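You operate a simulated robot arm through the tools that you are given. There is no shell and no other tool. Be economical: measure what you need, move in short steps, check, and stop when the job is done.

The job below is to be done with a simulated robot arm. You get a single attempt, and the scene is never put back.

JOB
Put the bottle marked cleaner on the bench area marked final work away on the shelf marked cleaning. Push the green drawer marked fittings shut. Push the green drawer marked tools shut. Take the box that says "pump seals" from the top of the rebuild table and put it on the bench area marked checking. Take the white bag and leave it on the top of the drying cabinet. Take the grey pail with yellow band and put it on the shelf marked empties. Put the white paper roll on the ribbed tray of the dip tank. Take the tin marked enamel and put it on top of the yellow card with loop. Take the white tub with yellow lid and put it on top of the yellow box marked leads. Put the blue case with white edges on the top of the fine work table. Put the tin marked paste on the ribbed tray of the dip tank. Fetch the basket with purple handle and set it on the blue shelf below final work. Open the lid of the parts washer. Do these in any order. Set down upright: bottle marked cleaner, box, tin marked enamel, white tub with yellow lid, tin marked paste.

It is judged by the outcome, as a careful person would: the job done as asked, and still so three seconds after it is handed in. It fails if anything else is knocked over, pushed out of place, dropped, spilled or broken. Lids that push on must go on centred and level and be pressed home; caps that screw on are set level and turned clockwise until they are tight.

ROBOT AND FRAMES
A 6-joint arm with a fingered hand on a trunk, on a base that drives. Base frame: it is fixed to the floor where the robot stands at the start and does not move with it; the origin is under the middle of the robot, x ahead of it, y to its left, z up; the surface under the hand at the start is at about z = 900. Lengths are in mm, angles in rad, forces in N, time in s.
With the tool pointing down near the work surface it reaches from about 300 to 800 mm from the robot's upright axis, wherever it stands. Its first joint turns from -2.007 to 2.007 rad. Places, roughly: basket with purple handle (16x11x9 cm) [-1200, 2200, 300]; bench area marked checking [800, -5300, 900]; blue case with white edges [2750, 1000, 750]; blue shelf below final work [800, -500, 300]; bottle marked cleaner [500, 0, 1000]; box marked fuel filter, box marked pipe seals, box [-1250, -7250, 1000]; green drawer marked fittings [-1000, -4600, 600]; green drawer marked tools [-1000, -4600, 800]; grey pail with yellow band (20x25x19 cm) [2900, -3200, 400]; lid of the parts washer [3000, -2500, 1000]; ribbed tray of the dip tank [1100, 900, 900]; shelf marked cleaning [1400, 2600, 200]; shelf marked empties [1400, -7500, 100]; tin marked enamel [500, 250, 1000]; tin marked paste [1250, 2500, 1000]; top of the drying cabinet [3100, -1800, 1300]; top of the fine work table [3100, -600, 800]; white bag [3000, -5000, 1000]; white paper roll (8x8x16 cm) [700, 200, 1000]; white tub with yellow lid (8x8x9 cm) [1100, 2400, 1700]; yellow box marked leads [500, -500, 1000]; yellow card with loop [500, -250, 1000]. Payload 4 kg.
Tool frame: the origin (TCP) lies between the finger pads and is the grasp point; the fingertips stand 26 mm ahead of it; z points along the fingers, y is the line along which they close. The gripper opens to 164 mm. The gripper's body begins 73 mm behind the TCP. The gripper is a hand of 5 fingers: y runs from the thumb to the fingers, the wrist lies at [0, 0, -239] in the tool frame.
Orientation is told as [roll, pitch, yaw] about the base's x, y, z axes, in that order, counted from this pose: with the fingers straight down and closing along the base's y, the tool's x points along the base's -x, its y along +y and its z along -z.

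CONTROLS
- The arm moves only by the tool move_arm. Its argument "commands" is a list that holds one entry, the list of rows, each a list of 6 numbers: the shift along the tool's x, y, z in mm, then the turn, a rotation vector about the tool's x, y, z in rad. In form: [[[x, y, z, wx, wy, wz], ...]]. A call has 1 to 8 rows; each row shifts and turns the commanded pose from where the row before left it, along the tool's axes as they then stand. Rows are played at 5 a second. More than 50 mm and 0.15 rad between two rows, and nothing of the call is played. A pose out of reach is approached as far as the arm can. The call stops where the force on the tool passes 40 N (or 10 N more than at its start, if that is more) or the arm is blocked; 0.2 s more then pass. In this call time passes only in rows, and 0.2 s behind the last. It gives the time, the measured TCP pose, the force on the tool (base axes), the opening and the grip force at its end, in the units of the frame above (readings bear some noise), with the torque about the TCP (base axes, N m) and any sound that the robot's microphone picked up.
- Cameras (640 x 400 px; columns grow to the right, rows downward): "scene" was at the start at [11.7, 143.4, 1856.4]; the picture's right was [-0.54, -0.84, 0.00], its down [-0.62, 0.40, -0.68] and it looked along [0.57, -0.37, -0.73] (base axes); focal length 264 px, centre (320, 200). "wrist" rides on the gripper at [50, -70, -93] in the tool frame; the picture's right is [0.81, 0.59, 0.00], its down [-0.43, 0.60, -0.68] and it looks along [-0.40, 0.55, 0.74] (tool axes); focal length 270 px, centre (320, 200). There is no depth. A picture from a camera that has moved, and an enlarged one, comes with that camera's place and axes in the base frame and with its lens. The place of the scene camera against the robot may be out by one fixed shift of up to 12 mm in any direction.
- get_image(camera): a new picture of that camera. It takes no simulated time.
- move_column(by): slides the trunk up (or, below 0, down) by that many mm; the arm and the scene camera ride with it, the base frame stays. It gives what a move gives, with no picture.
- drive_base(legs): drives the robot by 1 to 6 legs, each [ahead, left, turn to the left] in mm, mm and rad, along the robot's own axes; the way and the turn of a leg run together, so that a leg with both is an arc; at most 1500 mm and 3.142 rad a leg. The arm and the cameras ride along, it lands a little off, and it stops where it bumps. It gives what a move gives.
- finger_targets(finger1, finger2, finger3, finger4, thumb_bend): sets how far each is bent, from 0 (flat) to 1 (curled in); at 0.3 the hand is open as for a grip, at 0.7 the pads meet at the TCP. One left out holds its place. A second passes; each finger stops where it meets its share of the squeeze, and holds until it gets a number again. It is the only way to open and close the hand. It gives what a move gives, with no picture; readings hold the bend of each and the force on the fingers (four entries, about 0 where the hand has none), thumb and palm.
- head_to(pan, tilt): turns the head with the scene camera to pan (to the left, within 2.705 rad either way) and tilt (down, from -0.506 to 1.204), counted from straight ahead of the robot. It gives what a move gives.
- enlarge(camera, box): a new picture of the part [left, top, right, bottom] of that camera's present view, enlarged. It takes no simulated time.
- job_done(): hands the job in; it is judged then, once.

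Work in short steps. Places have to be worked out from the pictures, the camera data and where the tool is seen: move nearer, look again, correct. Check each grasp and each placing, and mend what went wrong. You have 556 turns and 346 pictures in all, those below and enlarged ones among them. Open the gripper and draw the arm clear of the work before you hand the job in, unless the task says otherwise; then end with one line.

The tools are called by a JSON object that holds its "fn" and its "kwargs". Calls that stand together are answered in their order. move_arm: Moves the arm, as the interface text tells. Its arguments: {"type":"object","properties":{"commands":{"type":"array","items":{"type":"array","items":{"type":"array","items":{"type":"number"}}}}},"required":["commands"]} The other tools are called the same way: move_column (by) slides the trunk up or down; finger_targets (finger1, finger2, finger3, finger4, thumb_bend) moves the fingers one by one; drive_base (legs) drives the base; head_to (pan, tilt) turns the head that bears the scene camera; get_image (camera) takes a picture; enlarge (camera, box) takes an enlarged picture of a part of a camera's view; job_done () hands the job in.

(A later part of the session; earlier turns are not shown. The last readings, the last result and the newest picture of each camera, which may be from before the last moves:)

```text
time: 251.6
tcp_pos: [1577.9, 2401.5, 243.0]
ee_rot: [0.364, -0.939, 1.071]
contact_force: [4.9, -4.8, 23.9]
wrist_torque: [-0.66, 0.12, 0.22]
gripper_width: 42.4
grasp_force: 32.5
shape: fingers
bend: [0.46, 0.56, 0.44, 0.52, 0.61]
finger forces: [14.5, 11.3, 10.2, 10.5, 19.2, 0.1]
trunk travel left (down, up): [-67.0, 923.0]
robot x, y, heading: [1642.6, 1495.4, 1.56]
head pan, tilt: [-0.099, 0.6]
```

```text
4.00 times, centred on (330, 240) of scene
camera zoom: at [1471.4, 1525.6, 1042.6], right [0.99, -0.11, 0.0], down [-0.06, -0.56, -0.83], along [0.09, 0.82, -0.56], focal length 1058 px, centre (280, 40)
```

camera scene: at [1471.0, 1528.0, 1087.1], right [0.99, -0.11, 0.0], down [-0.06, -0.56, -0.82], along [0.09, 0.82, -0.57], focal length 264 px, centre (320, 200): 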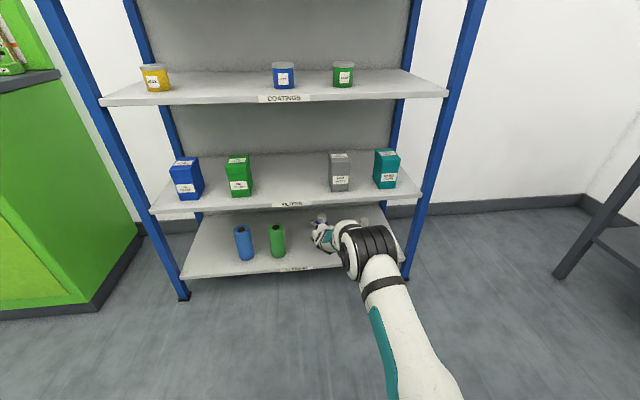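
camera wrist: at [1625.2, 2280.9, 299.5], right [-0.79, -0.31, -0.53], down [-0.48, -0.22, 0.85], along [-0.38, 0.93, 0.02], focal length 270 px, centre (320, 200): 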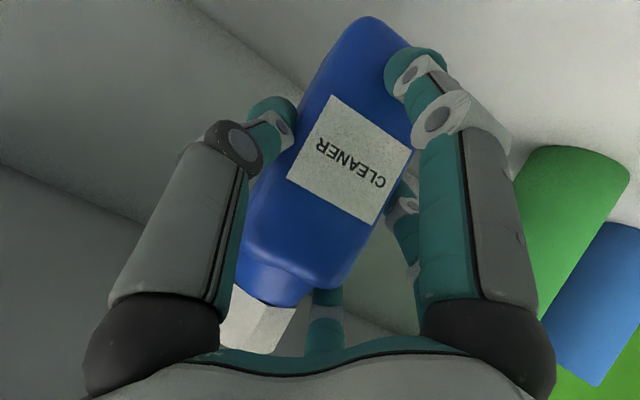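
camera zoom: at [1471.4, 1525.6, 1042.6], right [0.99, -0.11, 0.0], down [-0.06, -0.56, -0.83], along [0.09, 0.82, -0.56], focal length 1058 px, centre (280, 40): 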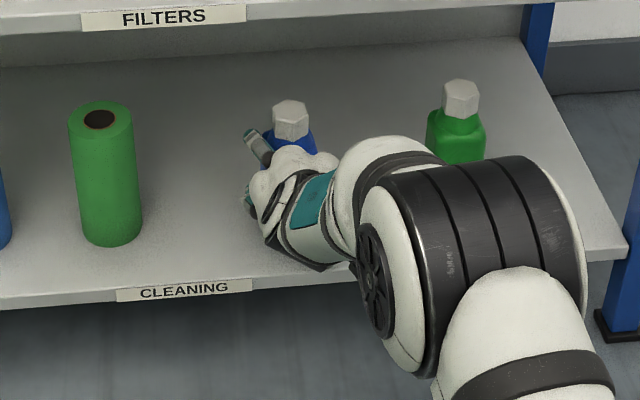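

The base is on the shelf. I ease 3 mm and release gradually.

{"fn": "move_arm", "kwargs": {"commands": [[[-1.6, 0.4, -1.1, 0, 0, 0]]]}}

{"fn": "finger_targets", "kwargs": {"finger1": 0.42, "finger2": 0.5, "finger3": 0.4, "finger4": 0.46, "thumb_bend": 0.53}}

{"fn": "get_image", "kwargs": {"camera": "wrist"}}

```text
time: 252.0
tcp_pos: [1579.0, 2400.1, 243.3]
ee_rot: [0.363, -0.936, 1.073]
contact_force: [6.5, 0.2, 22.5]
wrist_torque: [-0.22, 0.05, 0.15]
gripper_width: 42.0
grasp_force: 29.5
shape: fingers
bend: [0.47, 0.56, 0.44, 0.52, 0.61]
finger forces: [9.9, 10.8, 9.5, 10.4, 19.5, 0.0]
trunk travel left (down, up): [-67.0, 923.0]
robot x, y, heading: [1642.6, 1495.9, 1.564]
head pan, tilt: [-0.099, 0.6]
```

```text
time: 253.0
tcp_pos: [1578.4, 2398.8, 237.4]
ee_rot: [0.359, -0.932, 1.078]
contact_force: [-0.7, 0.9, -0.1]
wrist_torque: [-0.03, -0.05, 0.05]
gripper_width: 50.9
grasp_force: 0.1
shape: fingers
bend: [0.42, 0.5, 0.4, 0.46, 0.53]
finger forces: [0.1, 0.0, 0.6, 0.0, 0.0, 0.0]
trunk travel left (down, up): [-67.0, 923.0]
robot x, y, heading: [1647.1, 1498.7, 1.564]
head pan, tilt: [-0.099, 0.6]
```

```text
236 pictures are left
camera wrist: at [1625.4, 2281.1, 235.8], right [-0.79, -0.31, -0.53], down [-0.48, -0.22, 0.85], along [-0.38, 0.93, 0.02], focal length 270 px, centre (320, 200)
```

wrist: 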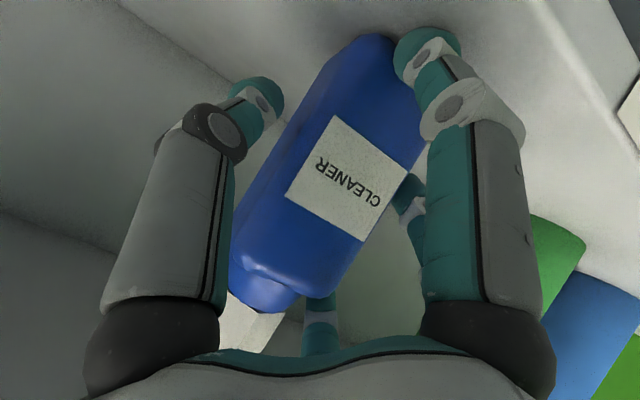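

Released and upright. I open wider, raise 75, and back out.

{"fn": "finger_targets", "kwargs": {"finger1": 0.38, "finger2": 0.32, "finger3": 0.32, "finger4": 0.32, "thumb_bend": 0.32}}

{"fn": "move_column", "kwargs": {"by": 75}}

{"fn": "get_image", "kwargs": {"camera": "wrist"}}

```text
time: 254.0
tcp_pos: [1577.4, 2399.4, 239.7]
ee_rot: [0.357, -0.931, 1.078]
contact_force: [-0.1, -0.7, 3.9]
wrist_torque: [-0.1, -0.01, -0.02]
gripper_width: 77.2
grasp_force: 1.6
shape: fingers
bend: [0.4, 0.32, 0.32, 0.32, 0.32]
finger forces: [3.4, 0.0, 0.1, 0.0, 0.0, 0.1]
trunk travel left (down, up): [-67.0, 923.0]
robot x, y, heading: [1641.4, 1495.1, 1.563]
head pan, tilt: [-0.099, 0.6]
```

```text
time: 255.1
tcp_pos: [1577.8, 2398.8, 313.9]
ee_rot: [0.358, -0.932, 1.078]
contact_force: [1.0, -1.0, -0.4]
wrist_torque: [0.01, 0.03, 0.01]
gripper_width: 79.1
grasp_force: 0.0
shape: fingers
bend: [0.38, 0.32, 0.32, 0.32, 0.32]
finger forces: [0.0, 0.0, 0.0, 0.1, 0.1, 0.0]
trunk travel left (down, up): [-142.0, 848.0]
robot x, y, heading: [1648.0, 1496.7, 1.565]
head pan, tilt: [-0.099, 0.6]
```

```text
235 pictures are left
camera wrist: at [1625.4, 2281.3, 311.0], right [-0.79, -0.31, -0.53], down [-0.48, -0.22, 0.85], along [-0.38, 0.93, 0.02], focal length 270 px, centre (320, 200)
```

wrist: 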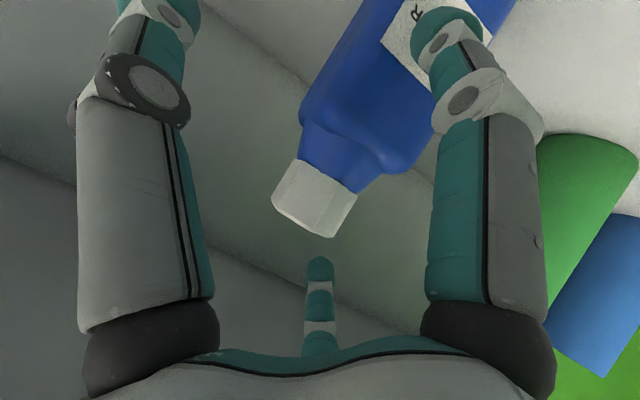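

Raise 35 more, then back out.

{"fn": "move_column", "kwargs": {"by": 35}}

{"fn": "drive_base", "kwargs": {"legs": [[-300, 0, 0]]}}

{"fn": "get_image", "kwargs": {"camera": "scene"}}

```text
time: 255.9
tcp_pos: [1577.4, 2400.0, 348.4]
ee_rot: [0.357, -0.932, 1.079]
contact_force: [0.1, -0.4, -0.2]
wrist_torque: [-0.04, -0.01, 0.02]
gripper_width: 79.2
grasp_force: 0.1
shape: fingers
bend: [0.38, 0.32, 0.32, 0.32, 0.32]
finger forces: [0.0, 0.0, 0.0, 0.1, 0.0, 0.0]
trunk travel left (down, up): [-177.0, 813.0]
robot x, y, heading: [1639.4, 1497.9, 1.566]
head pan, tilt: [-0.099, 0.6]
```

```text
time: 257.7
tcp_pos: [1594.2, 2152.7, 349.6]
ee_rot: [0.358, -0.932, 1.061]
contact_force: [0.1, 0.1, 0.3]
wrist_torque: [-0.01, 0.0, 0.03]
gripper_width: 79.7
grasp_force: 0.0
shape: fingers
bend: [0.38, 0.32, 0.32, 0.32, 0.32]
finger forces: [0.0, 0.0, 0.0, 0.0, 0.1, 0.0]
trunk travel left (down, up): [-177.0, 813.0]
robot x, y, heading: [1643.0, 1248.6, 1.543]
head pan, tilt: [-0.099, 0.6]
stopped in leg 1: the robot was blocked; the commanded pose is now the measured one
```

```text
234 pictures are left
camera scene: at [1473.2, 1282.1, 1152.1], right [0.99, -0.13, 0.0], down [-0.07, -0.56, -0.82], along [0.1, 0.82, -0.57], focal length 264 px, centre (320, 200)
```

scene: 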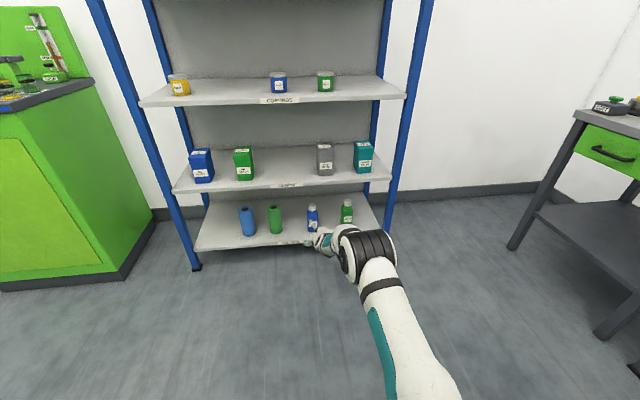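

The bottle stands well on the cleaning shelf. The robot bumped something behind, so I look back.

{"fn": "head_to", "kwargs": {"pan": 2.4, "tilt": 0.9}}

{"fn": "get_image", "kwargs": {"camera": "scene"}}

{"fn": "head_to", "kwargs": {"pan": -2.4, "tilt": 0.7}}

{"fn": "get_image", "kwargs": {"camera": "scene"}}

```text
time: 260.0
tcp_pos: [1594.1, 2151.7, 349.2]
ee_rot: [0.359, -0.932, 1.06]
contact_force: [0.4, 0.1, -0.1]
wrist_torque: [0.02, 0.08, 0.0]
gripper_width: 79.3
grasp_force: 0.0
shape: fingers
bend: [0.38, 0.32, 0.32, 0.32, 0.32]
finger forces: [0.0, 0.1, 0.1, 0.0, 0.0, 0.0]
trunk travel left (down, up): [-177.0, 813.0]
robot x, y, heading: [1648.4, 1249.9, 1.544]
head pan, tilt: [2.4, 0.901]
```

```text
233 pictures are left
camera scene: at [1409.1, 1140.6, 1127.4], right [-0.72, 0.7, 0.0], down [0.55, 0.56, -0.62], along [-0.43, -0.45, -0.78], focal length 264 px, centre (320, 200)
```

scene: 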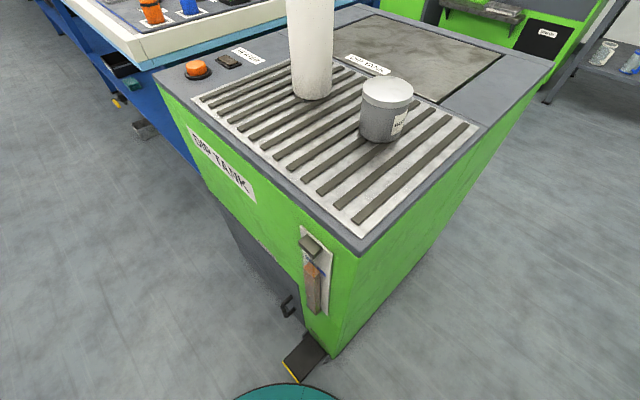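

```text
time: 263.8
tcp_pos: [1593.4, 2150.8, 350.9]
ee_rot: [0.359, -0.931, 1.064]
contact_force: [-1.3, -0.8, -0.5]
wrist_torque: [0.04, -0.02, -0.08]
gripper_width: 79.4
grasp_force: 0.0
shape: fingers
bend: [0.38, 0.32, 0.32, 0.32, 0.32]
finger forces: [0.0, 0.0, 0.1, 0.0, 0.0, 0.1]
trunk travel left (down, up): [-177.0, 813.0]
robot x, y, heading: [1643.9, 1245.7, 1.545]
head pan, tilt: [-2.4, 0.7]
```

```text
232 pictures are left
camera scene: at [1517.5, 1129.5, 1143.5], right [-0.75, -0.66, 0.0], down [-0.42, 0.49, -0.77], along [0.5, -0.58, -0.64], focal length 264 px, centre (320, 200)
```

scene: 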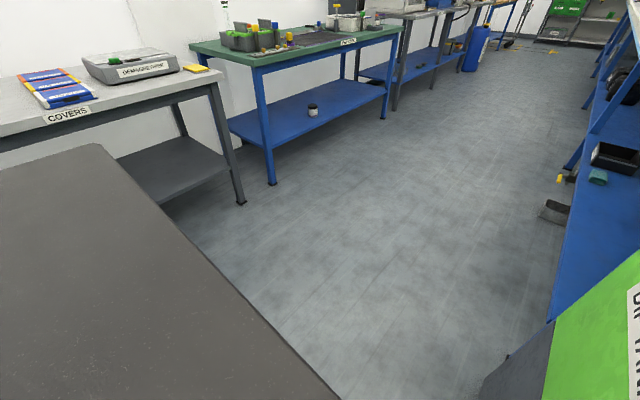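

It only touched the tank's foot pedal, which still looks in place. I move off it, raise, and retract and untilt the arm.

{"fn": "drive_base", "kwargs": {"legs": [[60, -100, 0.02]]}}

{"fn": "move_column", "kwargs": {"by": 400}}

{"fn": "move_arm", "kwargs": {"commands": [[[21.9, -8.2, -34.5, 0, 0, 0], [21.9, -8.2, -34.5, 0, 0, 0], [21.9, -8.2, -34.5, 0, 0, 0], [21.9, -8.2, -34.5, 0, 0, 0], [21.9, -8.2, -34.5, 0, 0, 0], [21.9, -8.2, -34.5, 0, 0, 0]]]}}

{"fn": "move_arm", "kwargs": {"commands": [[[0, 0, 0, 0.0388, 0.1344, 0], [0, 0, 0, 0.0388, 0.1344, 0], [0, 0, 0, 0.0388, 0.1344, 0], [0, 0, 0, 0.0388, 0.1344, 0], [0, 0, 0, 0.0388, 0.1344, 0], [0, 0, 0, 0.0388, 0.1344, 0], [0, 0, 0, 0.0388, 0.1344, 0]]]}}

```text
time: 265.0
tcp_pos: [1676.2, 2208.6, 348.6]
ee_rot: [0.359, -0.931, 1.081]
contact_force: [0.6, -0.4, 0.7]
wrist_torque: [-0.01, 0.03, -0.01]
gripper_width: 79.3
grasp_force: 0.0
shape: fingers
bend: [0.38, 0.32, 0.32, 0.32, 0.32]
finger forces: [0.0, 0.0, 0.0, 0.1, 0.0, 0.0]
trunk travel left (down, up): [-177.0, 813.0]
robot x, y, heading: [1746.5, 1310.1, 1.563]
head pan, tilt: [-2.4, 0.7]
```

```text
time: 268.9
tcp_pos: [1674.9, 2208.1, 749.5]
ee_rot: [0.356, -0.933, 1.081]
contact_force: [0.1, -0.3, -0.5]
wrist_torque: [0.01, 0.02, -0.01]
gripper_width: 79.6
grasp_force: 0.1
shape: fingers
bend: [0.38, 0.32, 0.32, 0.32, 0.32]
finger forces: [0.0, 0.0, 0.0, 0.1, 0.0, 0.0]
trunk travel left (down, up): [-577.0, 413.0]
robot x, y, heading: [1744.8, 1305.7, 1.569]
head pan, tilt: [-2.4, 0.7]
```

```text
time: 270.3
tcp_pos: [1676.1, 1959.9, 749.5]
ee_rot: [0.359, -0.933, 1.082]
contact_force: [-1.0, -0.7, 0.5]
wrist_torque: [0.01, -0.05, 0.03]
gripper_width: 79.4
grasp_force: 0.1
shape: fingers
bend: [0.38, 0.32, 0.32, 0.32, 0.32]
finger forces: [0.1, 0.1, 0.1, 0.1, 0.0, 0.1]
trunk travel left (down, up): [-577.0, 413.0]
robot x, y, heading: [1746.2, 1302.9, 1.567]
head pan, tilt: [-2.4, 0.7]
```

```text
time: 271.9
tcp_pos: [1694.8, 1963.0, 750.9]
ee_rot: [-0.02, -0.261, 1.245]
contact_force: [-1.2, 0.0, 0.7]
wrist_torque: [0.05, -0.08, -0.06]
gripper_width: 79.2
grasp_force: 0.1
shape: fingers
bend: [0.38, 0.32, 0.32, 0.32, 0.32]
finger forces: [0.0, 0.0, 0.1, 0.0, 0.0, 0.1]
out of reach, approached as far as the arm can: row 4, 5, 6
trunk travel left (down, up): [-577.0, 413.0]
robot x, y, heading: [1745.2, 1309.6, 1.564]
head pan, tilt: [-2.4, 0.7]
```

Finish levelling, then turn to face the right-hand tables (+x) with the camera raised.

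{"fn": "move_arm", "kwargs": {"commands": [[[0, 0, 0, -0.01, 0.13, 0], [0, 0, 0, -0.01, 0.13, 0]]]}}

{"fn": "drive_base", "kwargs": {"legs": [[0, 0, -1.571]]}}

{"fn": "move_column", "kwargs": {"by": 320}}

{"fn": "head_to", "kwargs": {"pan": -0.1, "tilt": 0.6}}

{"fn": "get_image", "kwargs": {"camera": "scene"}}

```text
time: 272.5
tcp_pos: [1693.2, 1962.1, 749.6]
ee_rot: [0.009, 0.004, 1.229]
contact_force: [0.7, -0.6, -0.2]
wrist_torque: [-0.03, 0.03, -0.03]
gripper_width: 79.5
grasp_force: 0.0
shape: fingers
bend: [0.38, 0.32, 0.32, 0.32, 0.32]
finger forces: [0.0, 0.0, 0.1, 0.0, 0.0, 0.0]
trunk travel left (down, up): [-577.0, 413.0]
robot x, y, heading: [1747.8, 1306.5, 1.562]
head pan, tilt: [-2.4, 0.7]
```

```text
time: 276.7
tcp_pos: [2401.7, 1360.6, 750.4]
ee_rot: [0.009, 0.002, -0.336]
contact_force: [0.1, 0.6, 0.1]
wrist_torque: [0.01, -0.02, 0.03]
gripper_width: 79.3
grasp_force: 0.1
shape: fingers
bend: [0.38, 0.32, 0.32, 0.32, 0.32]
finger forces: [0.0, 0.1, 0.1, 0.1, 0.0, 0.0]
trunk travel left (down, up): [-577.0, 413.0]
robot x, y, heading: [1745.5, 1306.7, -0.0]
head pan, tilt: [-2.4, 0.7]
```

```text
time: 279.8
tcp_pos: [2402.1, 1361.4, 1070.3]
ee_rot: [0.01, 0.004, -0.335]
contact_force: [0.1, 0.3, -0.8]
wrist_torque: [0.0, -0.02, 0.04]
gripper_width: 79.6
grasp_force: 0.0
shape: fingers
bend: [0.38, 0.32, 0.32, 0.32, 0.32]
finger forces: [0.0, 0.0, 0.0, 0.0, 0.1, 0.0]
trunk travel left (down, up): [-897.0, 93.0]
robot x, y, heading: [1746.5, 1305.1, -0.001]
head pan, tilt: [-2.4, 0.7]
```

```text
time: 282.0
tcp_pos: [2401.8, 1361.7, 1070.4]
ee_rot: [0.008, 0.003, -0.336]
contact_force: [-0.4, 0.4, -0.2]
wrist_torque: [-0.03, 0.01, 0.01]
gripper_width: 79.6
grasp_force: 0.1
shape: fingers
bend: [0.38, 0.32, 0.32, 0.32, 0.32]
finger forces: [0.0, 0.0, 0.0, 0.0, 0.0, 0.0]
trunk travel left (down, up): [-897.0, 93.0]
robot x, y, heading: [1745.7, 1306.6, -0.001]
head pan, tilt: [-0.099, 0.6]
```

```text
231 pictures are left
camera scene: at [1778.5, 1483.8, 1872.1], right [-0.1, -0.99, 0.0], down [-0.56, 0.06, -0.82], along [0.82, -0.08, -0.57], focal length 264 px, centre (320, 200)
```

scene: 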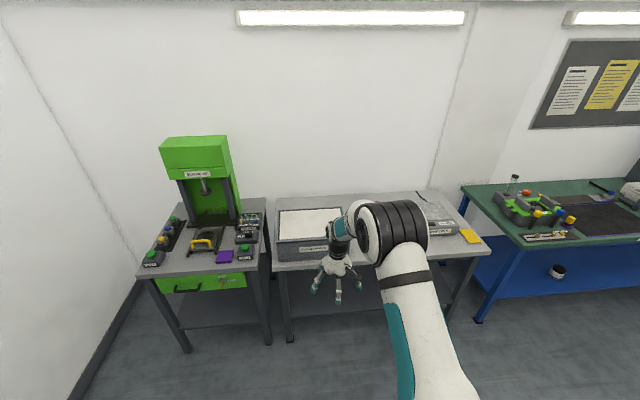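

The arm hides the table centre; I swing the hand left and look again.

{"fn": "move_arm", "kwargs": {"commands": [[[14.4, 41.3, 0, 0, 0, 0], [14.4, 41.3, 0, 0, 0, 0], [14.4, 41.3, 0, 0, 0, 0], [14.4, 41.3, 0, 0, 0, 0], [14.4, 41.3, 0, 0, 0, 0], [14.4, 41.3, 0, 0, 0, 0], [14.4, 41.3, 0, 0, 0, 0]]]}}

{"fn": "head_to", "kwargs": {"pan": -0.35, "tilt": 0.6}}

{"fn": "get_image", "kwargs": {"camera": "scene"}}

```text
time: 283.6
tcp_pos: [2402.6, 1671.2, 1073.2]
ee_rot: [0.006, 0.004, -0.335]
contact_force: [0.0, -0.7, 0.8]
wrist_torque: [-0.04, -0.01, -0.02]
gripper_width: 79.4
grasp_force: 0.1
shape: fingers
bend: [0.38, 0.32, 0.32, 0.32, 0.32]
finger forces: [0.0, 0.0, 0.0, 0.1, 0.0, 0.0]
trunk travel left (down, up): [-897.0, 93.0]
robot x, y, heading: [1742.8, 1306.8, -0.002]
head pan, tilt: [-0.099, 0.6]
```

```text
time: 284.3
tcp_pos: [2402.1, 1669.5, 1072.9]
ee_rot: [0.007, 0.003, -0.335]
contact_force: [-0.7, 0.1, -0.2]
wrist_torque: [-0.04, 0.02, 0.0]
gripper_width: 79.7
grasp_force: 0.1
shape: fingers
bend: [0.38, 0.32, 0.32, 0.32, 0.32]
finger forces: [0.0, 0.0, 0.0, 0.1, 0.0, 0.0]
trunk travel left (down, up): [-897.0, 93.0]
robot x, y, heading: [1746.6, 1306.5, -0.001]
head pan, tilt: [-0.351, 0.6]
```

```text
230 pictures are left
camera scene: at [1773.6, 1462.8, 1872.1], right [-0.34, -0.94, 0.0], down [-0.53, 0.19, -0.83], along [0.78, -0.28, -0.56], focal length 264 px, centre (320, 200)
```

scene: 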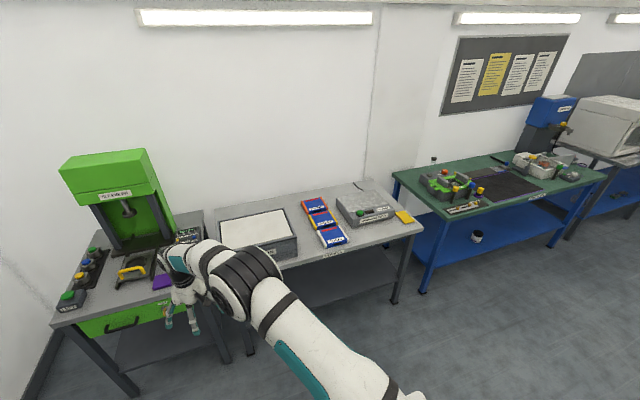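

{"fn": "enlarge", "kwargs": {"camera": "scene", "box": [270, 170, 430, 270]}}

{"fn": "enlarge", "kwargs": {"camera": "scene", "box": [380, 130, 620, 290]}}

```text
4.00 times, centred on (350, 220) of scene
camera zoom: at [1773.6, 1462.8, 1872.1], right [-0.34, -0.94, 0.0], down [-0.53, 0.19, -0.83], along [0.78, -0.28, -0.56], focal length 1058 px, centre (200, 120)
```

zoom: 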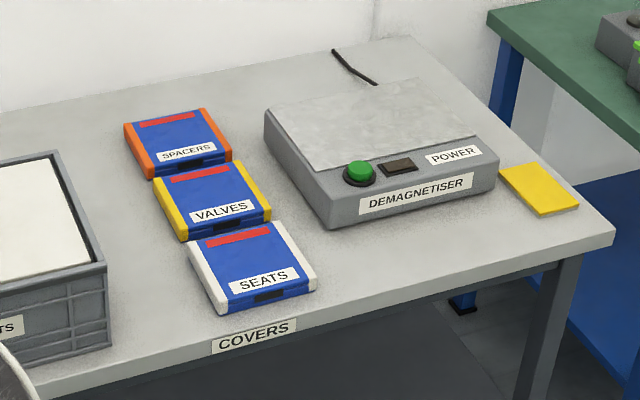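

```text
2.50 times, centred on (500, 210) of scene
camera zoom: at [1773.6, 1462.8, 1872.1], right [-0.34, -0.94, 0.0], down [-0.53, 0.19, -0.83], along [0.78, -0.28, -0.56], focal length 661 px, centre (-130, 175)
```

zoom: 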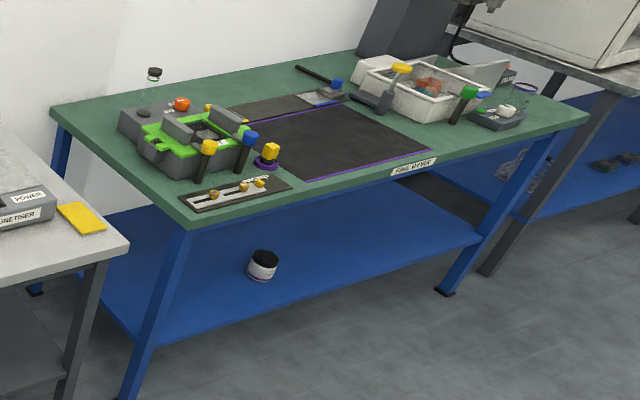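

The case with white edges is "SEATS", about 150×150, centred near (2877, 972), with the VALVES case touching its back. I'll grip it by its left and right sides with thumb and fingers 2 and 3. Driving to it.

{"fn": "drive_base", "kwargs": {"legs": [[0, -330, 0], [470, 0, 0]]}}

{"fn": "move_arm", "kwargs": {"commands": [[[-14, -41, 0, 0, 0, -0.084], [-17, -40, 0, 0, 0, -0.084], [-15, -43, 0, 0, 0, -0.084], [-5, -45, 0, 0, 0, -0.084], [0, -45, 0, 0, 0, 0], [0, -45, 0, 0, 0, 0], [0, -45, 0, 0, 0, 0], [0, -45, 0, 0, 0, 0]]]}}

{"fn": "get_image", "kwargs": {"camera": "wrist"}}

{"fn": "get_image", "kwargs": {"camera": "scene"}}

```text
time: 288.9
tcp_pos: [2873.9, 1335.8, 1073.7]
ee_rot: [0.008, 0.003, -0.34]
contact_force: [0.8, -0.4, 0.3]
wrist_torque: [0.0, 0.01, 0.03]
gripper_width: 79.6
grasp_force: 0.0
shape: fingers
bend: [0.38, 0.32, 0.32, 0.32, 0.32]
finger forces: [0.0, 0.1, 0.0, 0.0, 0.1, 0.0]
trunk travel left (down, up): [-897.0, 93.0]
robot x, y, heading: [2214.8, 976.9, -0.003]
head pan, tilt: [-0.351, 0.6]
```

```text
time: 290.7
tcp_pos: [2888.9, 980.3, 1070.6]
ee_rot: [0.008, 0.001, -0.004]
contact_force: [-0.3, -1.6, -0.7]
wrist_torque: [0.01, 0.0, 0.01]
gripper_width: 79.4
grasp_force: 0.0
shape: fingers
bend: [0.38, 0.32, 0.32, 0.32, 0.32]
finger forces: [0.0, 0.0, 0.1, 0.1, 0.1, 0.1]
trunk travel left (down, up): [-897.0, 93.0]
robot x, y, heading: [2218.3, 976.2, -0.005]
head pan, tilt: [-0.351, 0.6]
```

```text
227 pictures are left
camera wrist: at [2838.8, 908.6, 1163.2], right [-0.81, 0.59, 0.01], down [0.43, 0.59, 0.68], along [0.4, 0.55, -0.73], focal length 270 px, centre (320, 200)
```

wrist: 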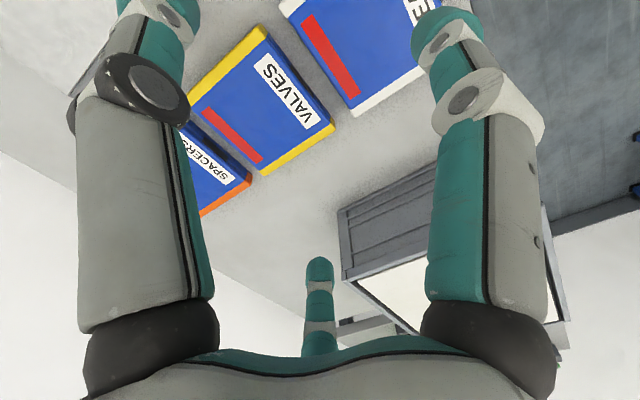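

```text
226 pictures are left
camera scene: at [2244.2, 1129.9, 1872.3], right [-0.35, -0.94, 0.0], down [-0.53, 0.2, -0.82], along [0.77, -0.29, -0.57], focal length 264 px, centre (320, 200)
```

scene: 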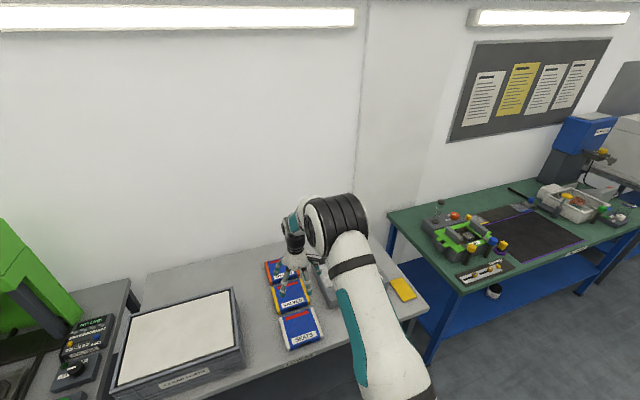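

Consistent solution: case top z≈818, centre ≈(2826, 992), side ≈147. I move above it, curl fingers 1 and 4, and open the others wider.

{"fn": "move_arm", "kwargs": {"commands": [[[31, 6, 0, 0.008, 0, 0], [31, 6, 30, 0, 0, 0], [0, 0, 45, 0, 0, 0], [0, 0, 45, 0, 0, 0]]]}}

{"fn": "finger_targets", "kwargs": {"finger1": 1.0, "finger2": 0.15, "finger3": 0.15, "finger4": 1.0, "thumb_bend": 0.15}}

{"fn": "get_image", "kwargs": {"camera": "wrist"}}

{"fn": "enlarge", "kwargs": {"camera": "scene", "box": [240, 200, 400, 370]}}

```text
time: 291.7
tcp_pos: [2825.4, 991.8, 951.2]
ee_rot: [0.001, -0.001, -0.004]
contact_force: [-0.6, -0.3, -0.6]
wrist_torque: [0.0, -0.01, 0.02]
gripper_width: 79.5
grasp_force: 0.1
shape: fingers
bend: [0.38, 0.32, 0.32, 0.32, 0.32]
finger forces: [0.0, 0.0, 0.1, 0.0, 0.0, 0.0]
trunk travel left (down, up): [-897.0, 93.0]
robot x, y, heading: [2214.2, 972.6, -0.005]
head pan, tilt: [-0.351, 0.6]
```

```text
time: 292.7
tcp_pos: [2823.3, 993.1, 951.4]
ee_rot: [0.0, 0.0, -0.004]
contact_force: [0.5, -0.6, -0.4]
wrist_torque: [0.01, 0.0, 0.0]
gripper_width: 112.4
grasp_force: 0.1
shape: fingers
bend: [1.0, 0.15, 0.15, 0.93, 0.15]
finger forces: [0.0, 0.1, 0.0, 0.0, 0.0, 0.0]
trunk travel left (down, up): [-897.0, 93.0]
robot x, y, heading: [2215.9, 975.1, 0.002]
head pan, tilt: [-0.351, 0.6]
```

```text
225 pictures are left
camera wrist: at [2773.5, 922.3, 1045.3], right [-0.81, 0.59, 0.0], down [0.43, 0.59, 0.68], along [0.4, 0.55, -0.74], focal length 270 px, centre (320, 200)
```

wrist: 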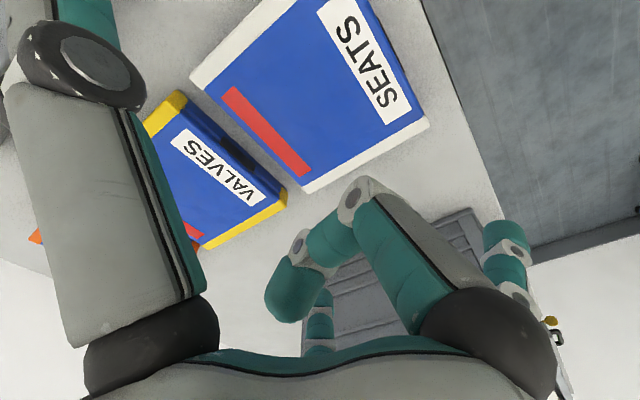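

```text
2.35 times, centred on (320, 285) of scene
camera zoom: at [2244.0, 1131.6, 1872.1], right [-0.35, -0.94, 0.0], down [-0.53, 0.2, -0.83], along [0.77, -0.29, -0.56], focal length 622 px, centre (320, 0)
```

zoom: 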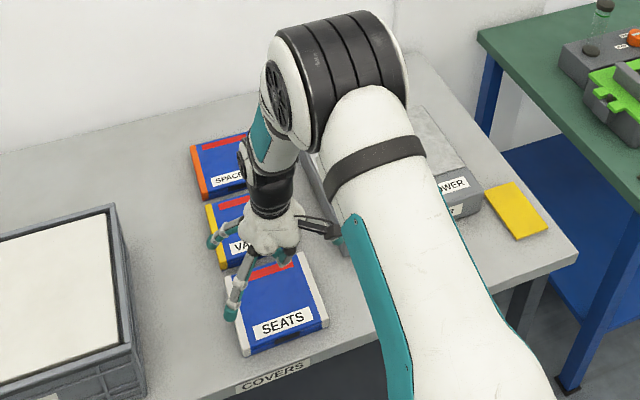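

Refined centre (2828, 1000). I descend partway and look.

{"fn": "move_arm", "kwargs": {"commands": [[[-4, 8, 35, 0, 0, 0], [0, 0, 35, 0, 0, 0]]]}}

{"fn": "get_image", "kwargs": {"camera": "wrist"}}

{"fn": "enlarge", "kwargs": {"camera": "scene", "box": [240, 230, 380, 370]}}

```text
time: 293.3
tcp_pos: [2829.3, 998.6, 880.8]
ee_rot: [0.002, 0.0, -0.003]
contact_force: [-0.3, 1.2, -0.3]
wrist_torque: [-0.04, 0.01, -0.01]
gripper_width: 112.6
grasp_force: 0.0
shape: fingers
bend: [1.0, 0.15, 0.15, 0.93, 0.15]
finger forces: [0.0, 0.0, 0.0, 0.0, 0.1, 0.0]
trunk travel left (down, up): [-897.0, 93.0]
robot x, y, heading: [2213.8, 972.8, -0.005]
head pan, tilt: [-0.351, 0.6]
```

```text
223 pictures are left
camera wrist: at [2779.2, 928.8, 974.5], right [-0.81, 0.59, 0.0], down [0.43, 0.59, 0.68], along [0.4, 0.55, -0.74], focal length 270 px, centre (320, 200)
```

wrist: 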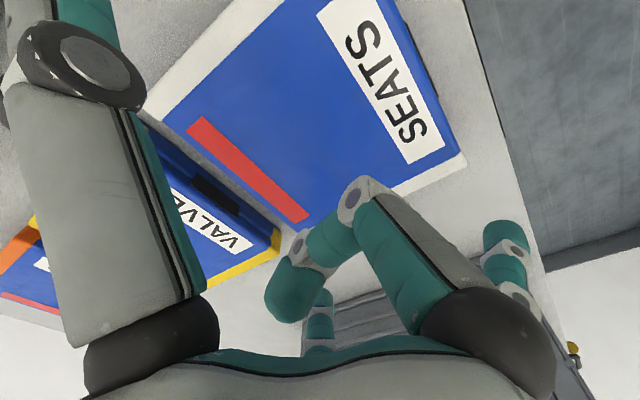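

```text
2.86 times, centred on (310, 300) of scene
camera zoom: at [2244.5, 1131.3, 1872.3], right [-0.35, -0.94, 0.0], down [-0.53, 0.2, -0.82], along [0.77, -0.29, -0.57], focal length 756 px, centre (349, -86)
```

zoom: 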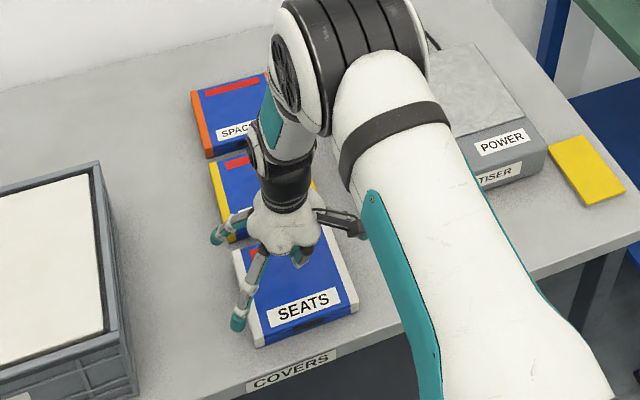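

Fingers straddle the case properly. Lowering to the table.

{"fn": "move_arm", "kwargs": {"commands": [[[0, 0, 30, 0, 0, 0], [0, 0, 15, 0, 0, 0], [0, 0, 6, 0, 0, 0]]]}}

{"fn": "get_image", "kwargs": {"camera": "wrist"}}

```text
time: 294.1
tcp_pos: [2829.0, 999.6, 828.4]
ee_rot: [-0.001, 0.0, -0.005]
contact_force: [0.6, 0.9, 0.0]
wrist_torque: [0.0, 0.02, 0.01]
gripper_width: 112.2
grasp_force: 0.0
shape: fingers
bend: [1.0, 0.15, 0.15, 0.93, 0.15]
finger forces: [0.1, 0.0, 0.0, 0.0, 0.1, 0.0]
trunk travel left (down, up): [-897.0, 93.0]
robot x, y, heading: [2216.0, 974.5, -0.006]
head pan, tilt: [-0.351, 0.6]
```

```text
221 pictures are left
camera wrist: at [2778.9, 929.1, 923.1], right [-0.81, 0.59, 0.0], down [0.43, 0.59, 0.68], along [0.4, 0.55, -0.74], focal length 270 px, centre (320, 200)
```

wrist: 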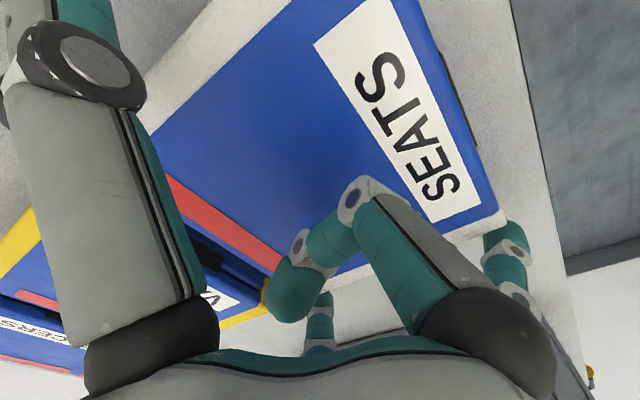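

No contact yet. A little lower, then close thumb and fingers 2 and 3.

{"fn": "move_arm", "kwargs": {"commands": [[[0, 0, 4, 0, 0, 0], [0, 0, 4, 0, 0, 0], [0, 0, 3, 0, 0, 0]]]}}

{"fn": "finger_targets", "kwargs": {"finger2": 0.3, "finger3": 0.3, "thumb_bend": 0.3}}

{"fn": "get_image", "kwargs": {"camera": "wrist"}}

{"fn": "enlarge", "kwargs": {"camera": "scene", "box": [240, 230, 380, 370]}}

```text
time: 294.9
tcp_pos: [2831.1, 999.1, 822.8]
ee_rot: [0.003, -0.008, -0.006]
contact_force: [5.7, -5.3, 30.2]
wrist_torque: [-0.02, -0.08, -0.03]
gripper_width: 114.9
grasp_force: 19.6
shape: fingers
bend: [1.0, 0.15, 0.15, 0.96, 0.15]
finger forces: [0.0, 0.0, 0.0, 38.8, 0.0, 0.0]
trunk travel left (down, up): [-897.0, 93.0]
robot x, y, heading: [2217.4, 974.5, -0.004]
head pan, tilt: [-0.351, 0.6]
```

```text
time: 295.5
tcp_pos: [2831.9, 1000.5, 821.2]
ee_rot: [0.002, -0.007, -0.002]
contact_force: [-4.0, 3.2, 22.5]
wrist_torque: [0.37, -0.11, -0.17]
gripper_width: 106.5
grasp_force: 17.7
shape: fingers
bend: [1.0, 0.22, 0.23, 0.96, 0.28]
finger forces: [0.0, 6.0, 5.6, 20.0, 3.8, 0.0]
trunk travel left (down, up): [-897.0, 93.0]
robot x, y, heading: [2215.6, 974.1, -0.004]
head pan, tilt: [-0.351, 0.6]
stopped: the force on the tool passed its limit at 43 N (the readings are from after the stop); the commanded pose is now the measured one
```

```text
220 pictures are left
camera wrist: at [2780.6, 930.8, 915.8], right [-0.81, 0.59, -0.01], down [0.43, 0.59, 0.68], along [0.41, 0.55, -0.73], focal length 270 px, centre (320, 200)
```

wrist: 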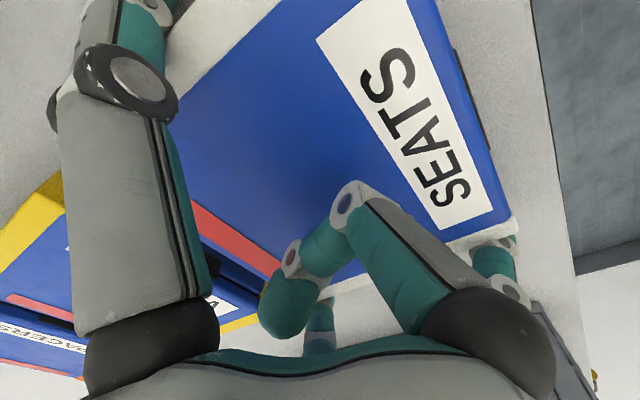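

```text
2.86 times, centred on (310, 300) of scene
camera zoom: at [2240.9, 1132.4, 1871.9], right [-0.35, -0.94, 0.0], down [-0.53, 0.2, -0.83], along [0.77, -0.29, -0.56], focal length 756 px, centre (349, -86)
```

zoom: 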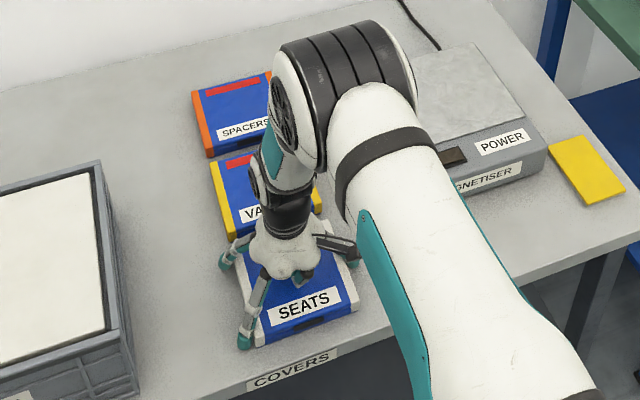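

Curled finger 4 presses on the case. I rise ~6 mm, then squeeze.

{"fn": "move_arm", "kwargs": {"commands": [[[0, 0, -5, 0.002, 0.007, 0]]]}}

{"fn": "finger_targets", "kwargs": {"finger2": 0.45, "finger3": 0.45, "thumb_bend": 0.45}}

{"fn": "get_image", "kwargs": {"camera": "wrist"}}

```text
time: 295.9
tcp_pos: [2831.4, 1000.0, 824.3]
ee_rot: [-0.003, 0.004, -0.001]
contact_force: [-0.8, 5.5, 1.3]
wrist_torque: [0.18, 0.0, 0.02]
gripper_width: 105.3
grasp_force: 6.5
shape: fingers
bend: [1.0, 0.24, 0.23, 0.96, 0.28]
finger forces: [0.1, 4.4, 4.7, 0.0, 3.4, 0.0]
trunk travel left (down, up): [-897.0, 93.0]
robot x, y, heading: [2216.0, 975.5, -0.004]
head pan, tilt: [-0.351, 0.6]
```

```text
time: 296.9
tcp_pos: [2831.8, 998.2, 826.3]
ee_rot: [0.0, -0.001, -0.005]
contact_force: [0.0, -11.2, 11.3]
wrist_torque: [-0.34, 0.02, -0.01]
gripper_width: 104.4
grasp_force: 28.4
shape: fingers
bend: [1.0, 0.25, 0.24, 0.96, 0.32]
finger forces: [0.0, 10.9, 11.1, 0.0, 34.5, 0.1]
trunk travel left (down, up): [-897.0, 93.0]
robot x, y, heading: [2215.3, 973.3, -0.004]
head pan, tilt: [-0.351, 0.6]
```

```text
218 pictures are left
camera wrist: at [2781.2, 928.5, 919.9], right [-0.81, 0.59, 0.0], down [0.43, 0.59, 0.68], along [0.4, 0.55, -0.74], focal length 270 px, centre (320, 200)
```

wrist: 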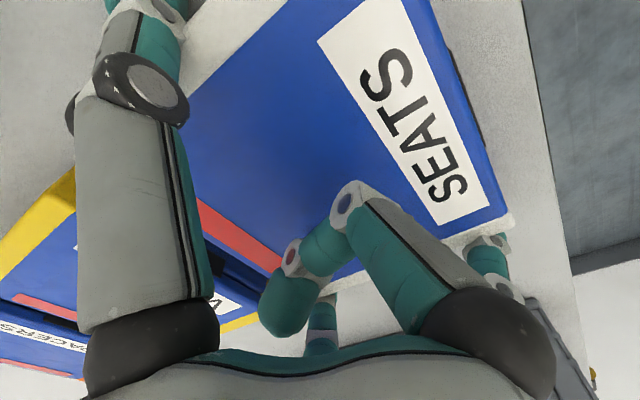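

Good squeeze. Try a 30 mm lift.

{"fn": "move_arm", "kwargs": {"commands": [[[0, 0, -15, 0, 0, 0], [0, 0, -20, 0, 0, 0]]]}}

{"fn": "enlarge", "kwargs": {"camera": "scene", "box": [240, 230, 380, 370]}}

{"fn": "get_image", "kwargs": {"camera": "wrist"}}

```text
time: 297.5
tcp_pos: [2832.1, 1000.1, 860.5]
ee_rot: [0.0, 0.003, -0.001]
contact_force: [-0.5, 0.4, -3.2]
wrist_torque: [0.02, -0.02, 0.0]
gripper_width: 103.3
grasp_force: 27.7
shape: fingers
bend: [1.0, 0.25, 0.24, 0.96, 0.33]
finger forces: [0.0, 14.0, 14.4, 0.0, 27.3, 0.0]
trunk travel left (down, up): [-897.0, 93.0]
robot x, y, heading: [2216.2, 973.4, -0.004]
head pan, tilt: [-0.351, 0.6]
```

```text
2.86 times, centred on (310, 300) of scene
camera zoom: at [2244.3, 1131.8, 1872.0], right [-0.35, -0.94, 0.0], down [-0.53, 0.2, -0.82], along [0.77, -0.29, -0.57], focal length 756 px, centre (349, -86)
```

zoom: 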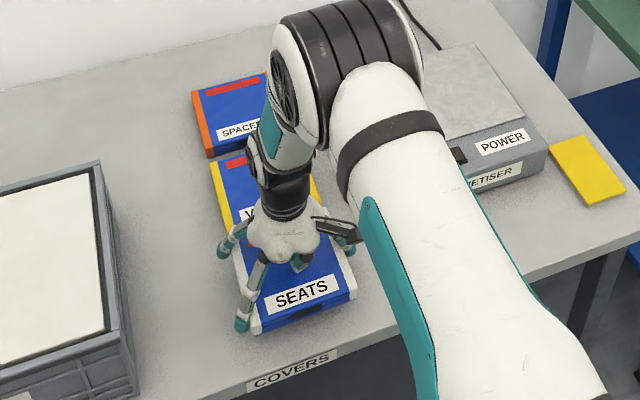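

```text
216 pictures are left
camera wrist: at [2782.4, 930.3, 953.3], right [-0.81, 0.59, 0.0], down [0.44, 0.59, 0.68], along [0.4, 0.55, -0.74], focal length 270 px, centre (320, 200)
```

wrist: 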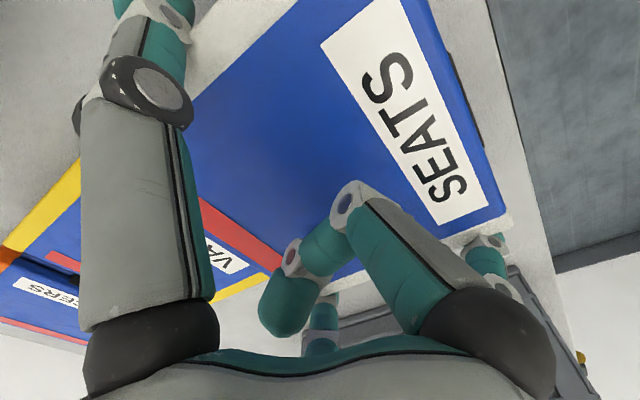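

Lifted cleanly. Raise more, back off and drive right to the fine work table.

{"fn": "move_arm", "kwargs": {"commands": [[[0, 0, -45, 0, 0, 0], [0, 0, -45, 0, 0, 0], [0, 0, -45, 0, 0, 0], [0, 0, -45, 0, 0, 0]]]}}

{"fn": "drive_base", "kwargs": {"legs": [[-250, 0, 0], [0, -1450, 0]]}}

{"fn": "head_to", "kwargs": {"pan": -0.15, "tilt": 0.75}}

{"fn": "get_image", "kwargs": {"camera": "scene"}}

```text
time: 298.5
tcp_pos: [2834.1, 999.5, 1042.0]
ee_rot: [-0.003, 0.003, -0.003]
contact_force: [-0.1, 1.0, -4.2]
wrist_torque: [-0.01, -0.03, 0.0]
gripper_width: 103.1
grasp_force: 27.7
shape: fingers
bend: [1.0, 0.25, 0.24, 0.96, 0.33]
finger forces: [0.1, 14.0, 14.3, 0.0, 27.1, 0.1]
trunk travel left (down, up): [-897.0, 93.0]
robot x, y, heading: [2216.6, 975.5, -0.007]
head pan, tilt: [-0.351, 0.6]
```

```text
time: 307.2
tcp_pos: [2554.8, -479.7, 1041.5]
ee_rot: [0.0, 0.002, -0.041]
contact_force: [0.5, -0.1, -3.8]
wrist_torque: [0.01, -0.02, 0.0]
gripper_width: 102.6
grasp_force: 27.8
shape: fingers
bend: [1.0, 0.25, 0.24, 0.96, 0.33]
finger forces: [0.0, 13.8, 14.1, 0.0, 27.0, 0.0]
trunk travel left (down, up): [-897.0, 93.0]
robot x, y, heading: [1932.8, -482.1, -0.043]
head pan, tilt: [-0.351, 0.6]
```

```text
time: 307.9
tcp_pos: [2555.5, -479.2, 1041.2]
ee_rot: [-0.002, 0.002, -0.04]
contact_force: [-0.7, -0.1, -4.4]
wrist_torque: [0.01, -0.01, -0.02]
gripper_width: 103.0
grasp_force: 27.7
shape: fingers
bend: [1.0, 0.25, 0.24, 0.96, 0.33]
finger forces: [0.0, 13.7, 14.2, 0.1, 27.1, 0.0]
trunk travel left (down, up): [-897.0, 93.0]
robot x, y, heading: [1932.0, -483.6, -0.045]
head pan, tilt: [-0.15, 0.75]
```

```text
215 pictures are left
camera scene: at [1969.2, -306.9, 1859.3], right [-0.19, -0.98, 0.0], down [-0.67, 0.13, -0.73], along [0.72, -0.14, -0.68], focal length 264 px, centre (320, 200)
```

scene: 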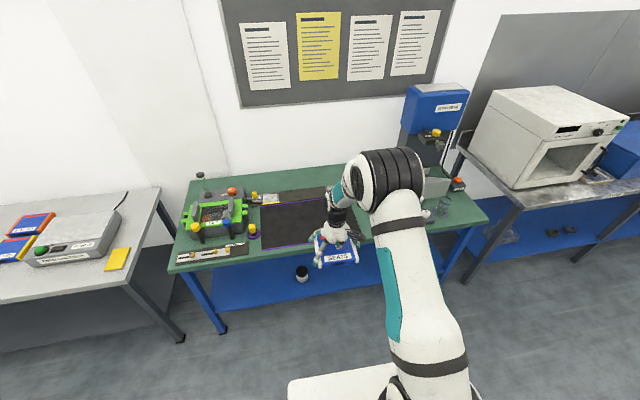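

{"fn": "enlarge", "kwargs": {"camera": "scene", "box": [170, 150, 490, 290]}}

```text
2.00 times, centred on (330, 220) of scene
camera zoom: at [1969.2, -306.9, 1859.3], right [-0.19, -0.98, 0.0], down [-0.67, 0.13, -0.73], along [0.72, -0.14, -0.68], focal length 529 px, centre (300, 160)
```

zoom: 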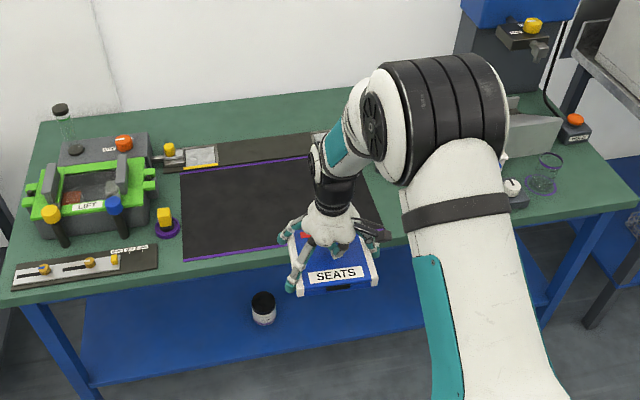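

The mat area of the fine-work table is free: x≈2780–3085, y≈−180…−690. I drive forward and bring the case over (2915, −430).

{"fn": "drive_base", "kwargs": {"legs": [[300, 40, 0.04]]}}

{"fn": "move_arm", "kwargs": {"commands": [[[-30, 5, 0, 0, 0, 0], [-30, 5, 0, 0, 0, 0], [0, 0, 40, 0, 0, 0], [0, 0, 40, 0, 0, 0]]]}}

{"fn": "get_image", "kwargs": {"camera": "scene"}}

{"fn": "get_image", "kwargs": {"camera": "wrist"}}

```text
time: 310.0
tcp_pos: [2859.4, -417.4, 1040.0]
ee_rot: [-0.001, 0.003, 0.005]
contact_force: [0.6, -0.2, -3.7]
wrist_torque: [-0.02, 0.02, -0.02]
gripper_width: 103.0
grasp_force: 27.4
shape: fingers
bend: [1.0, 0.25, 0.24, 0.96, 0.33]
finger forces: [0.0, 13.8, 14.2, 0.1, 26.9, 0.0]
trunk travel left (down, up): [-897.0, 93.0]
robot x, y, heading: [2238.5, -448.4, 0.005]
head pan, tilt: [-0.15, 0.75]
```

```text
time: 311.0
tcp_pos: [2918.3, -407.7, 962.5]
ee_rot: [-0.002, 0.003, 0.002]
contact_force: [0.4, -0.6, -4.2]
wrist_torque: [0.02, 0.02, -0.02]
gripper_width: 102.8
grasp_force: 27.3
shape: fingers
bend: [1.0, 0.25, 0.24, 0.96, 0.33]
finger forces: [0.0, 13.8, 14.2, 0.0, 26.9, 0.0]
trunk travel left (down, up): [-897.0, 93.0]
robot x, y, heading: [2239.1, -446.9, 0.003]
head pan, tilt: [-0.15, 0.75]
```

```text
213 pictures are left
camera scene: at [2266.0, -271.0, 1859.3], right [-0.15, -0.99, 0.0], down [-0.68, 0.1, -0.73], along [0.72, -0.11, -0.68], focal length 264 px, centre (320, 200)
```

scene: 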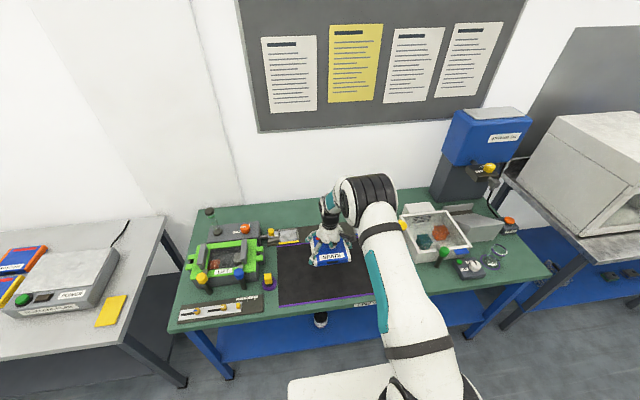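

```text
212 pictures are left
camera wrist: at [2868.5, -477.5, 1056.5], right [-0.81, 0.58, 0.0], down [0.43, 0.6, 0.68], along [0.39, 0.55, -0.74], focal length 270 px, centre (320, 200)
```

wrist: 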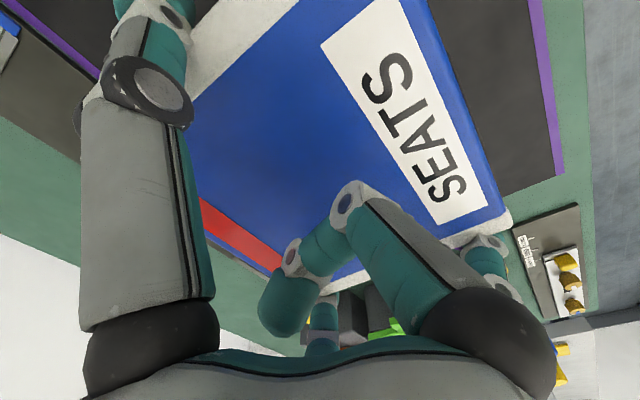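

Case is above the mat. Lowering.

{"fn": "move_arm", "kwargs": {"commands": [[[0, 0, 40, 0, 0, 0], [0, 0, 30, 0, 0, 0], [0, 0, 15, 0, 0, 0], [0, 0, 8, 0, 0, 0], [0, 0, 4, 0, 0, 0], [0, 0, 4, 0, 0, 0], [0, 0, 4, 0, 0, 0], [0, 0, 4, 0, 0, 0]]]}}

```text
time: 312.8
tcp_pos: [2916.9, -408.3, 852.0]
ee_rot: [-0.001, 0.005, 0.005]
contact_force: [0.4, 0.2, -3.7]
wrist_torque: [0.0, 0.02, 0.0]
gripper_width: 103.1
grasp_force: 27.5
shape: fingers
bend: [1.0, 0.25, 0.24, 0.96, 0.33]
finger forces: [0.0, 13.6, 14.2, 0.0, 26.8, 0.1]
trunk travel left (down, up): [-897.0, 93.0]
robot x, y, heading: [2241.3, -447.7, 0.002]
head pan, tilt: [-0.15, 0.75]
```

Continue in 4 mm steps.

{"fn": "move_arm", "kwargs": {"commands": [[[0, 0, 4, 0, 0, 0], [0, 0, 4, 0, 0, 0], [0, 0, 4, 0, 0, 0], [0, 0, 4, 0, 0, 0], [0, 0, 3, 0, 0, 0], [0, 0, 3, 0, 0, 0]]]}}

```text
time: 313.7
tcp_pos: [2918.8, -408.3, 846.3]
ee_rot: [0.001, -0.007, 0.001]
contact_force: [-14.6, 0.6, 28.8]
wrist_torque: [-0.31, 0.17, -0.68]
gripper_width: 102.6
grasp_force: 28.9
shape: fingers
bend: [1.0, 0.23, 0.23, 0.96, 0.33]
finger forces: [0.1, 14.8, 14.4, 0.1, 29.0, 0.0]
trunk travel left (down, up): [-897.0, 93.0]
robot x, y, heading: [2235.5, -444.7, 0.007]
head pan, tilt: [-0.15, 0.75]
stopped in row 4: the force on the tool passed its limit at 44 N (the readings are from after the stop); the commanded pose is now the measured one
```

Contact with the mat. Release by opening thumb, 2 and 3.

{"fn": "finger_targets", "kwargs": {"finger2": 0.15, "finger3": 0.15, "thumb_bend": 0.18}}

{"fn": "move_arm", "kwargs": {"commands": [[[0, 0, -20, 0, 0, 0], [0, 0, -40, 0, 0, 0], [0, 0, -45, 0, 0, 0], [0, 0, -45, 0, 0, 0], [0, 0, -45, 0, 0, 0]]]}}

{"fn": "enlarge", "kwargs": {"camera": "scene", "box": [170, 180, 490, 340]}}

```text
time: 314.7
tcp_pos: [2920.3, -407.9, 842.6]
ee_rot: [-0.001, -0.005, 0.003]
contact_force: [2.0, -1.1, 8.1]
wrist_torque: [-0.02, -0.04, -0.01]
gripper_width: 112.2
grasp_force: 7.8
shape: fingers
bend: [1.0, 0.15, 0.15, 0.96, 0.18]
finger forces: [0.0, 0.0, 0.1, 16.7, 0.1, 0.0]
trunk travel left (down, up): [-897.0, 93.0]
robot x, y, heading: [2236.6, -447.7, 0.003]
head pan, tilt: [-0.15, 0.75]
```

```text
time: 315.9
tcp_pos: [2918.7, -409.4, 1038.9]
ee_rot: [0.0, -0.003, 0.005]
contact_force: [0.0, -0.4, -0.8]
wrist_torque: [-0.01, 0.02, -0.02]
gripper_width: 112.3
grasp_force: 0.0
shape: fingers
bend: [1.0, 0.15, 0.15, 0.96, 0.18]
finger forces: [0.0, 0.0, 0.1, 0.0, 0.0, 0.0]
trunk travel left (down, up): [-897.0, 93.0]
robot x, y, heading: [2239.3, -446.5, 0.005]
head pan, tilt: [-0.15, 0.75]
```

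```text
2.00 times, centred on (330, 260) of scene
camera zoom: at [2263.3, -271.1, 1859.2], right [-0.15, -0.99, 0.0], down [-0.67, 0.1, -0.73], along [0.72, -0.11, -0.68], focal length 529 px, centre (300, 80)
```

zoom: 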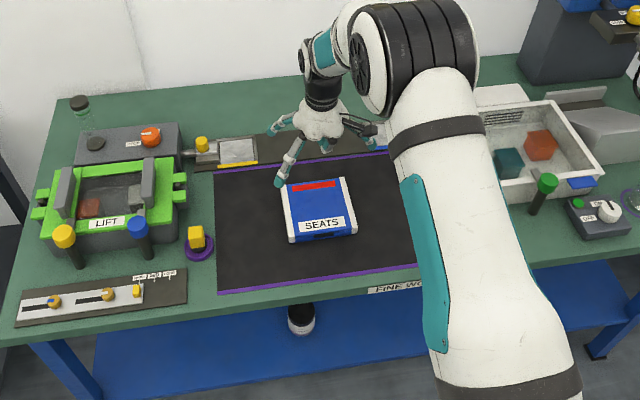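

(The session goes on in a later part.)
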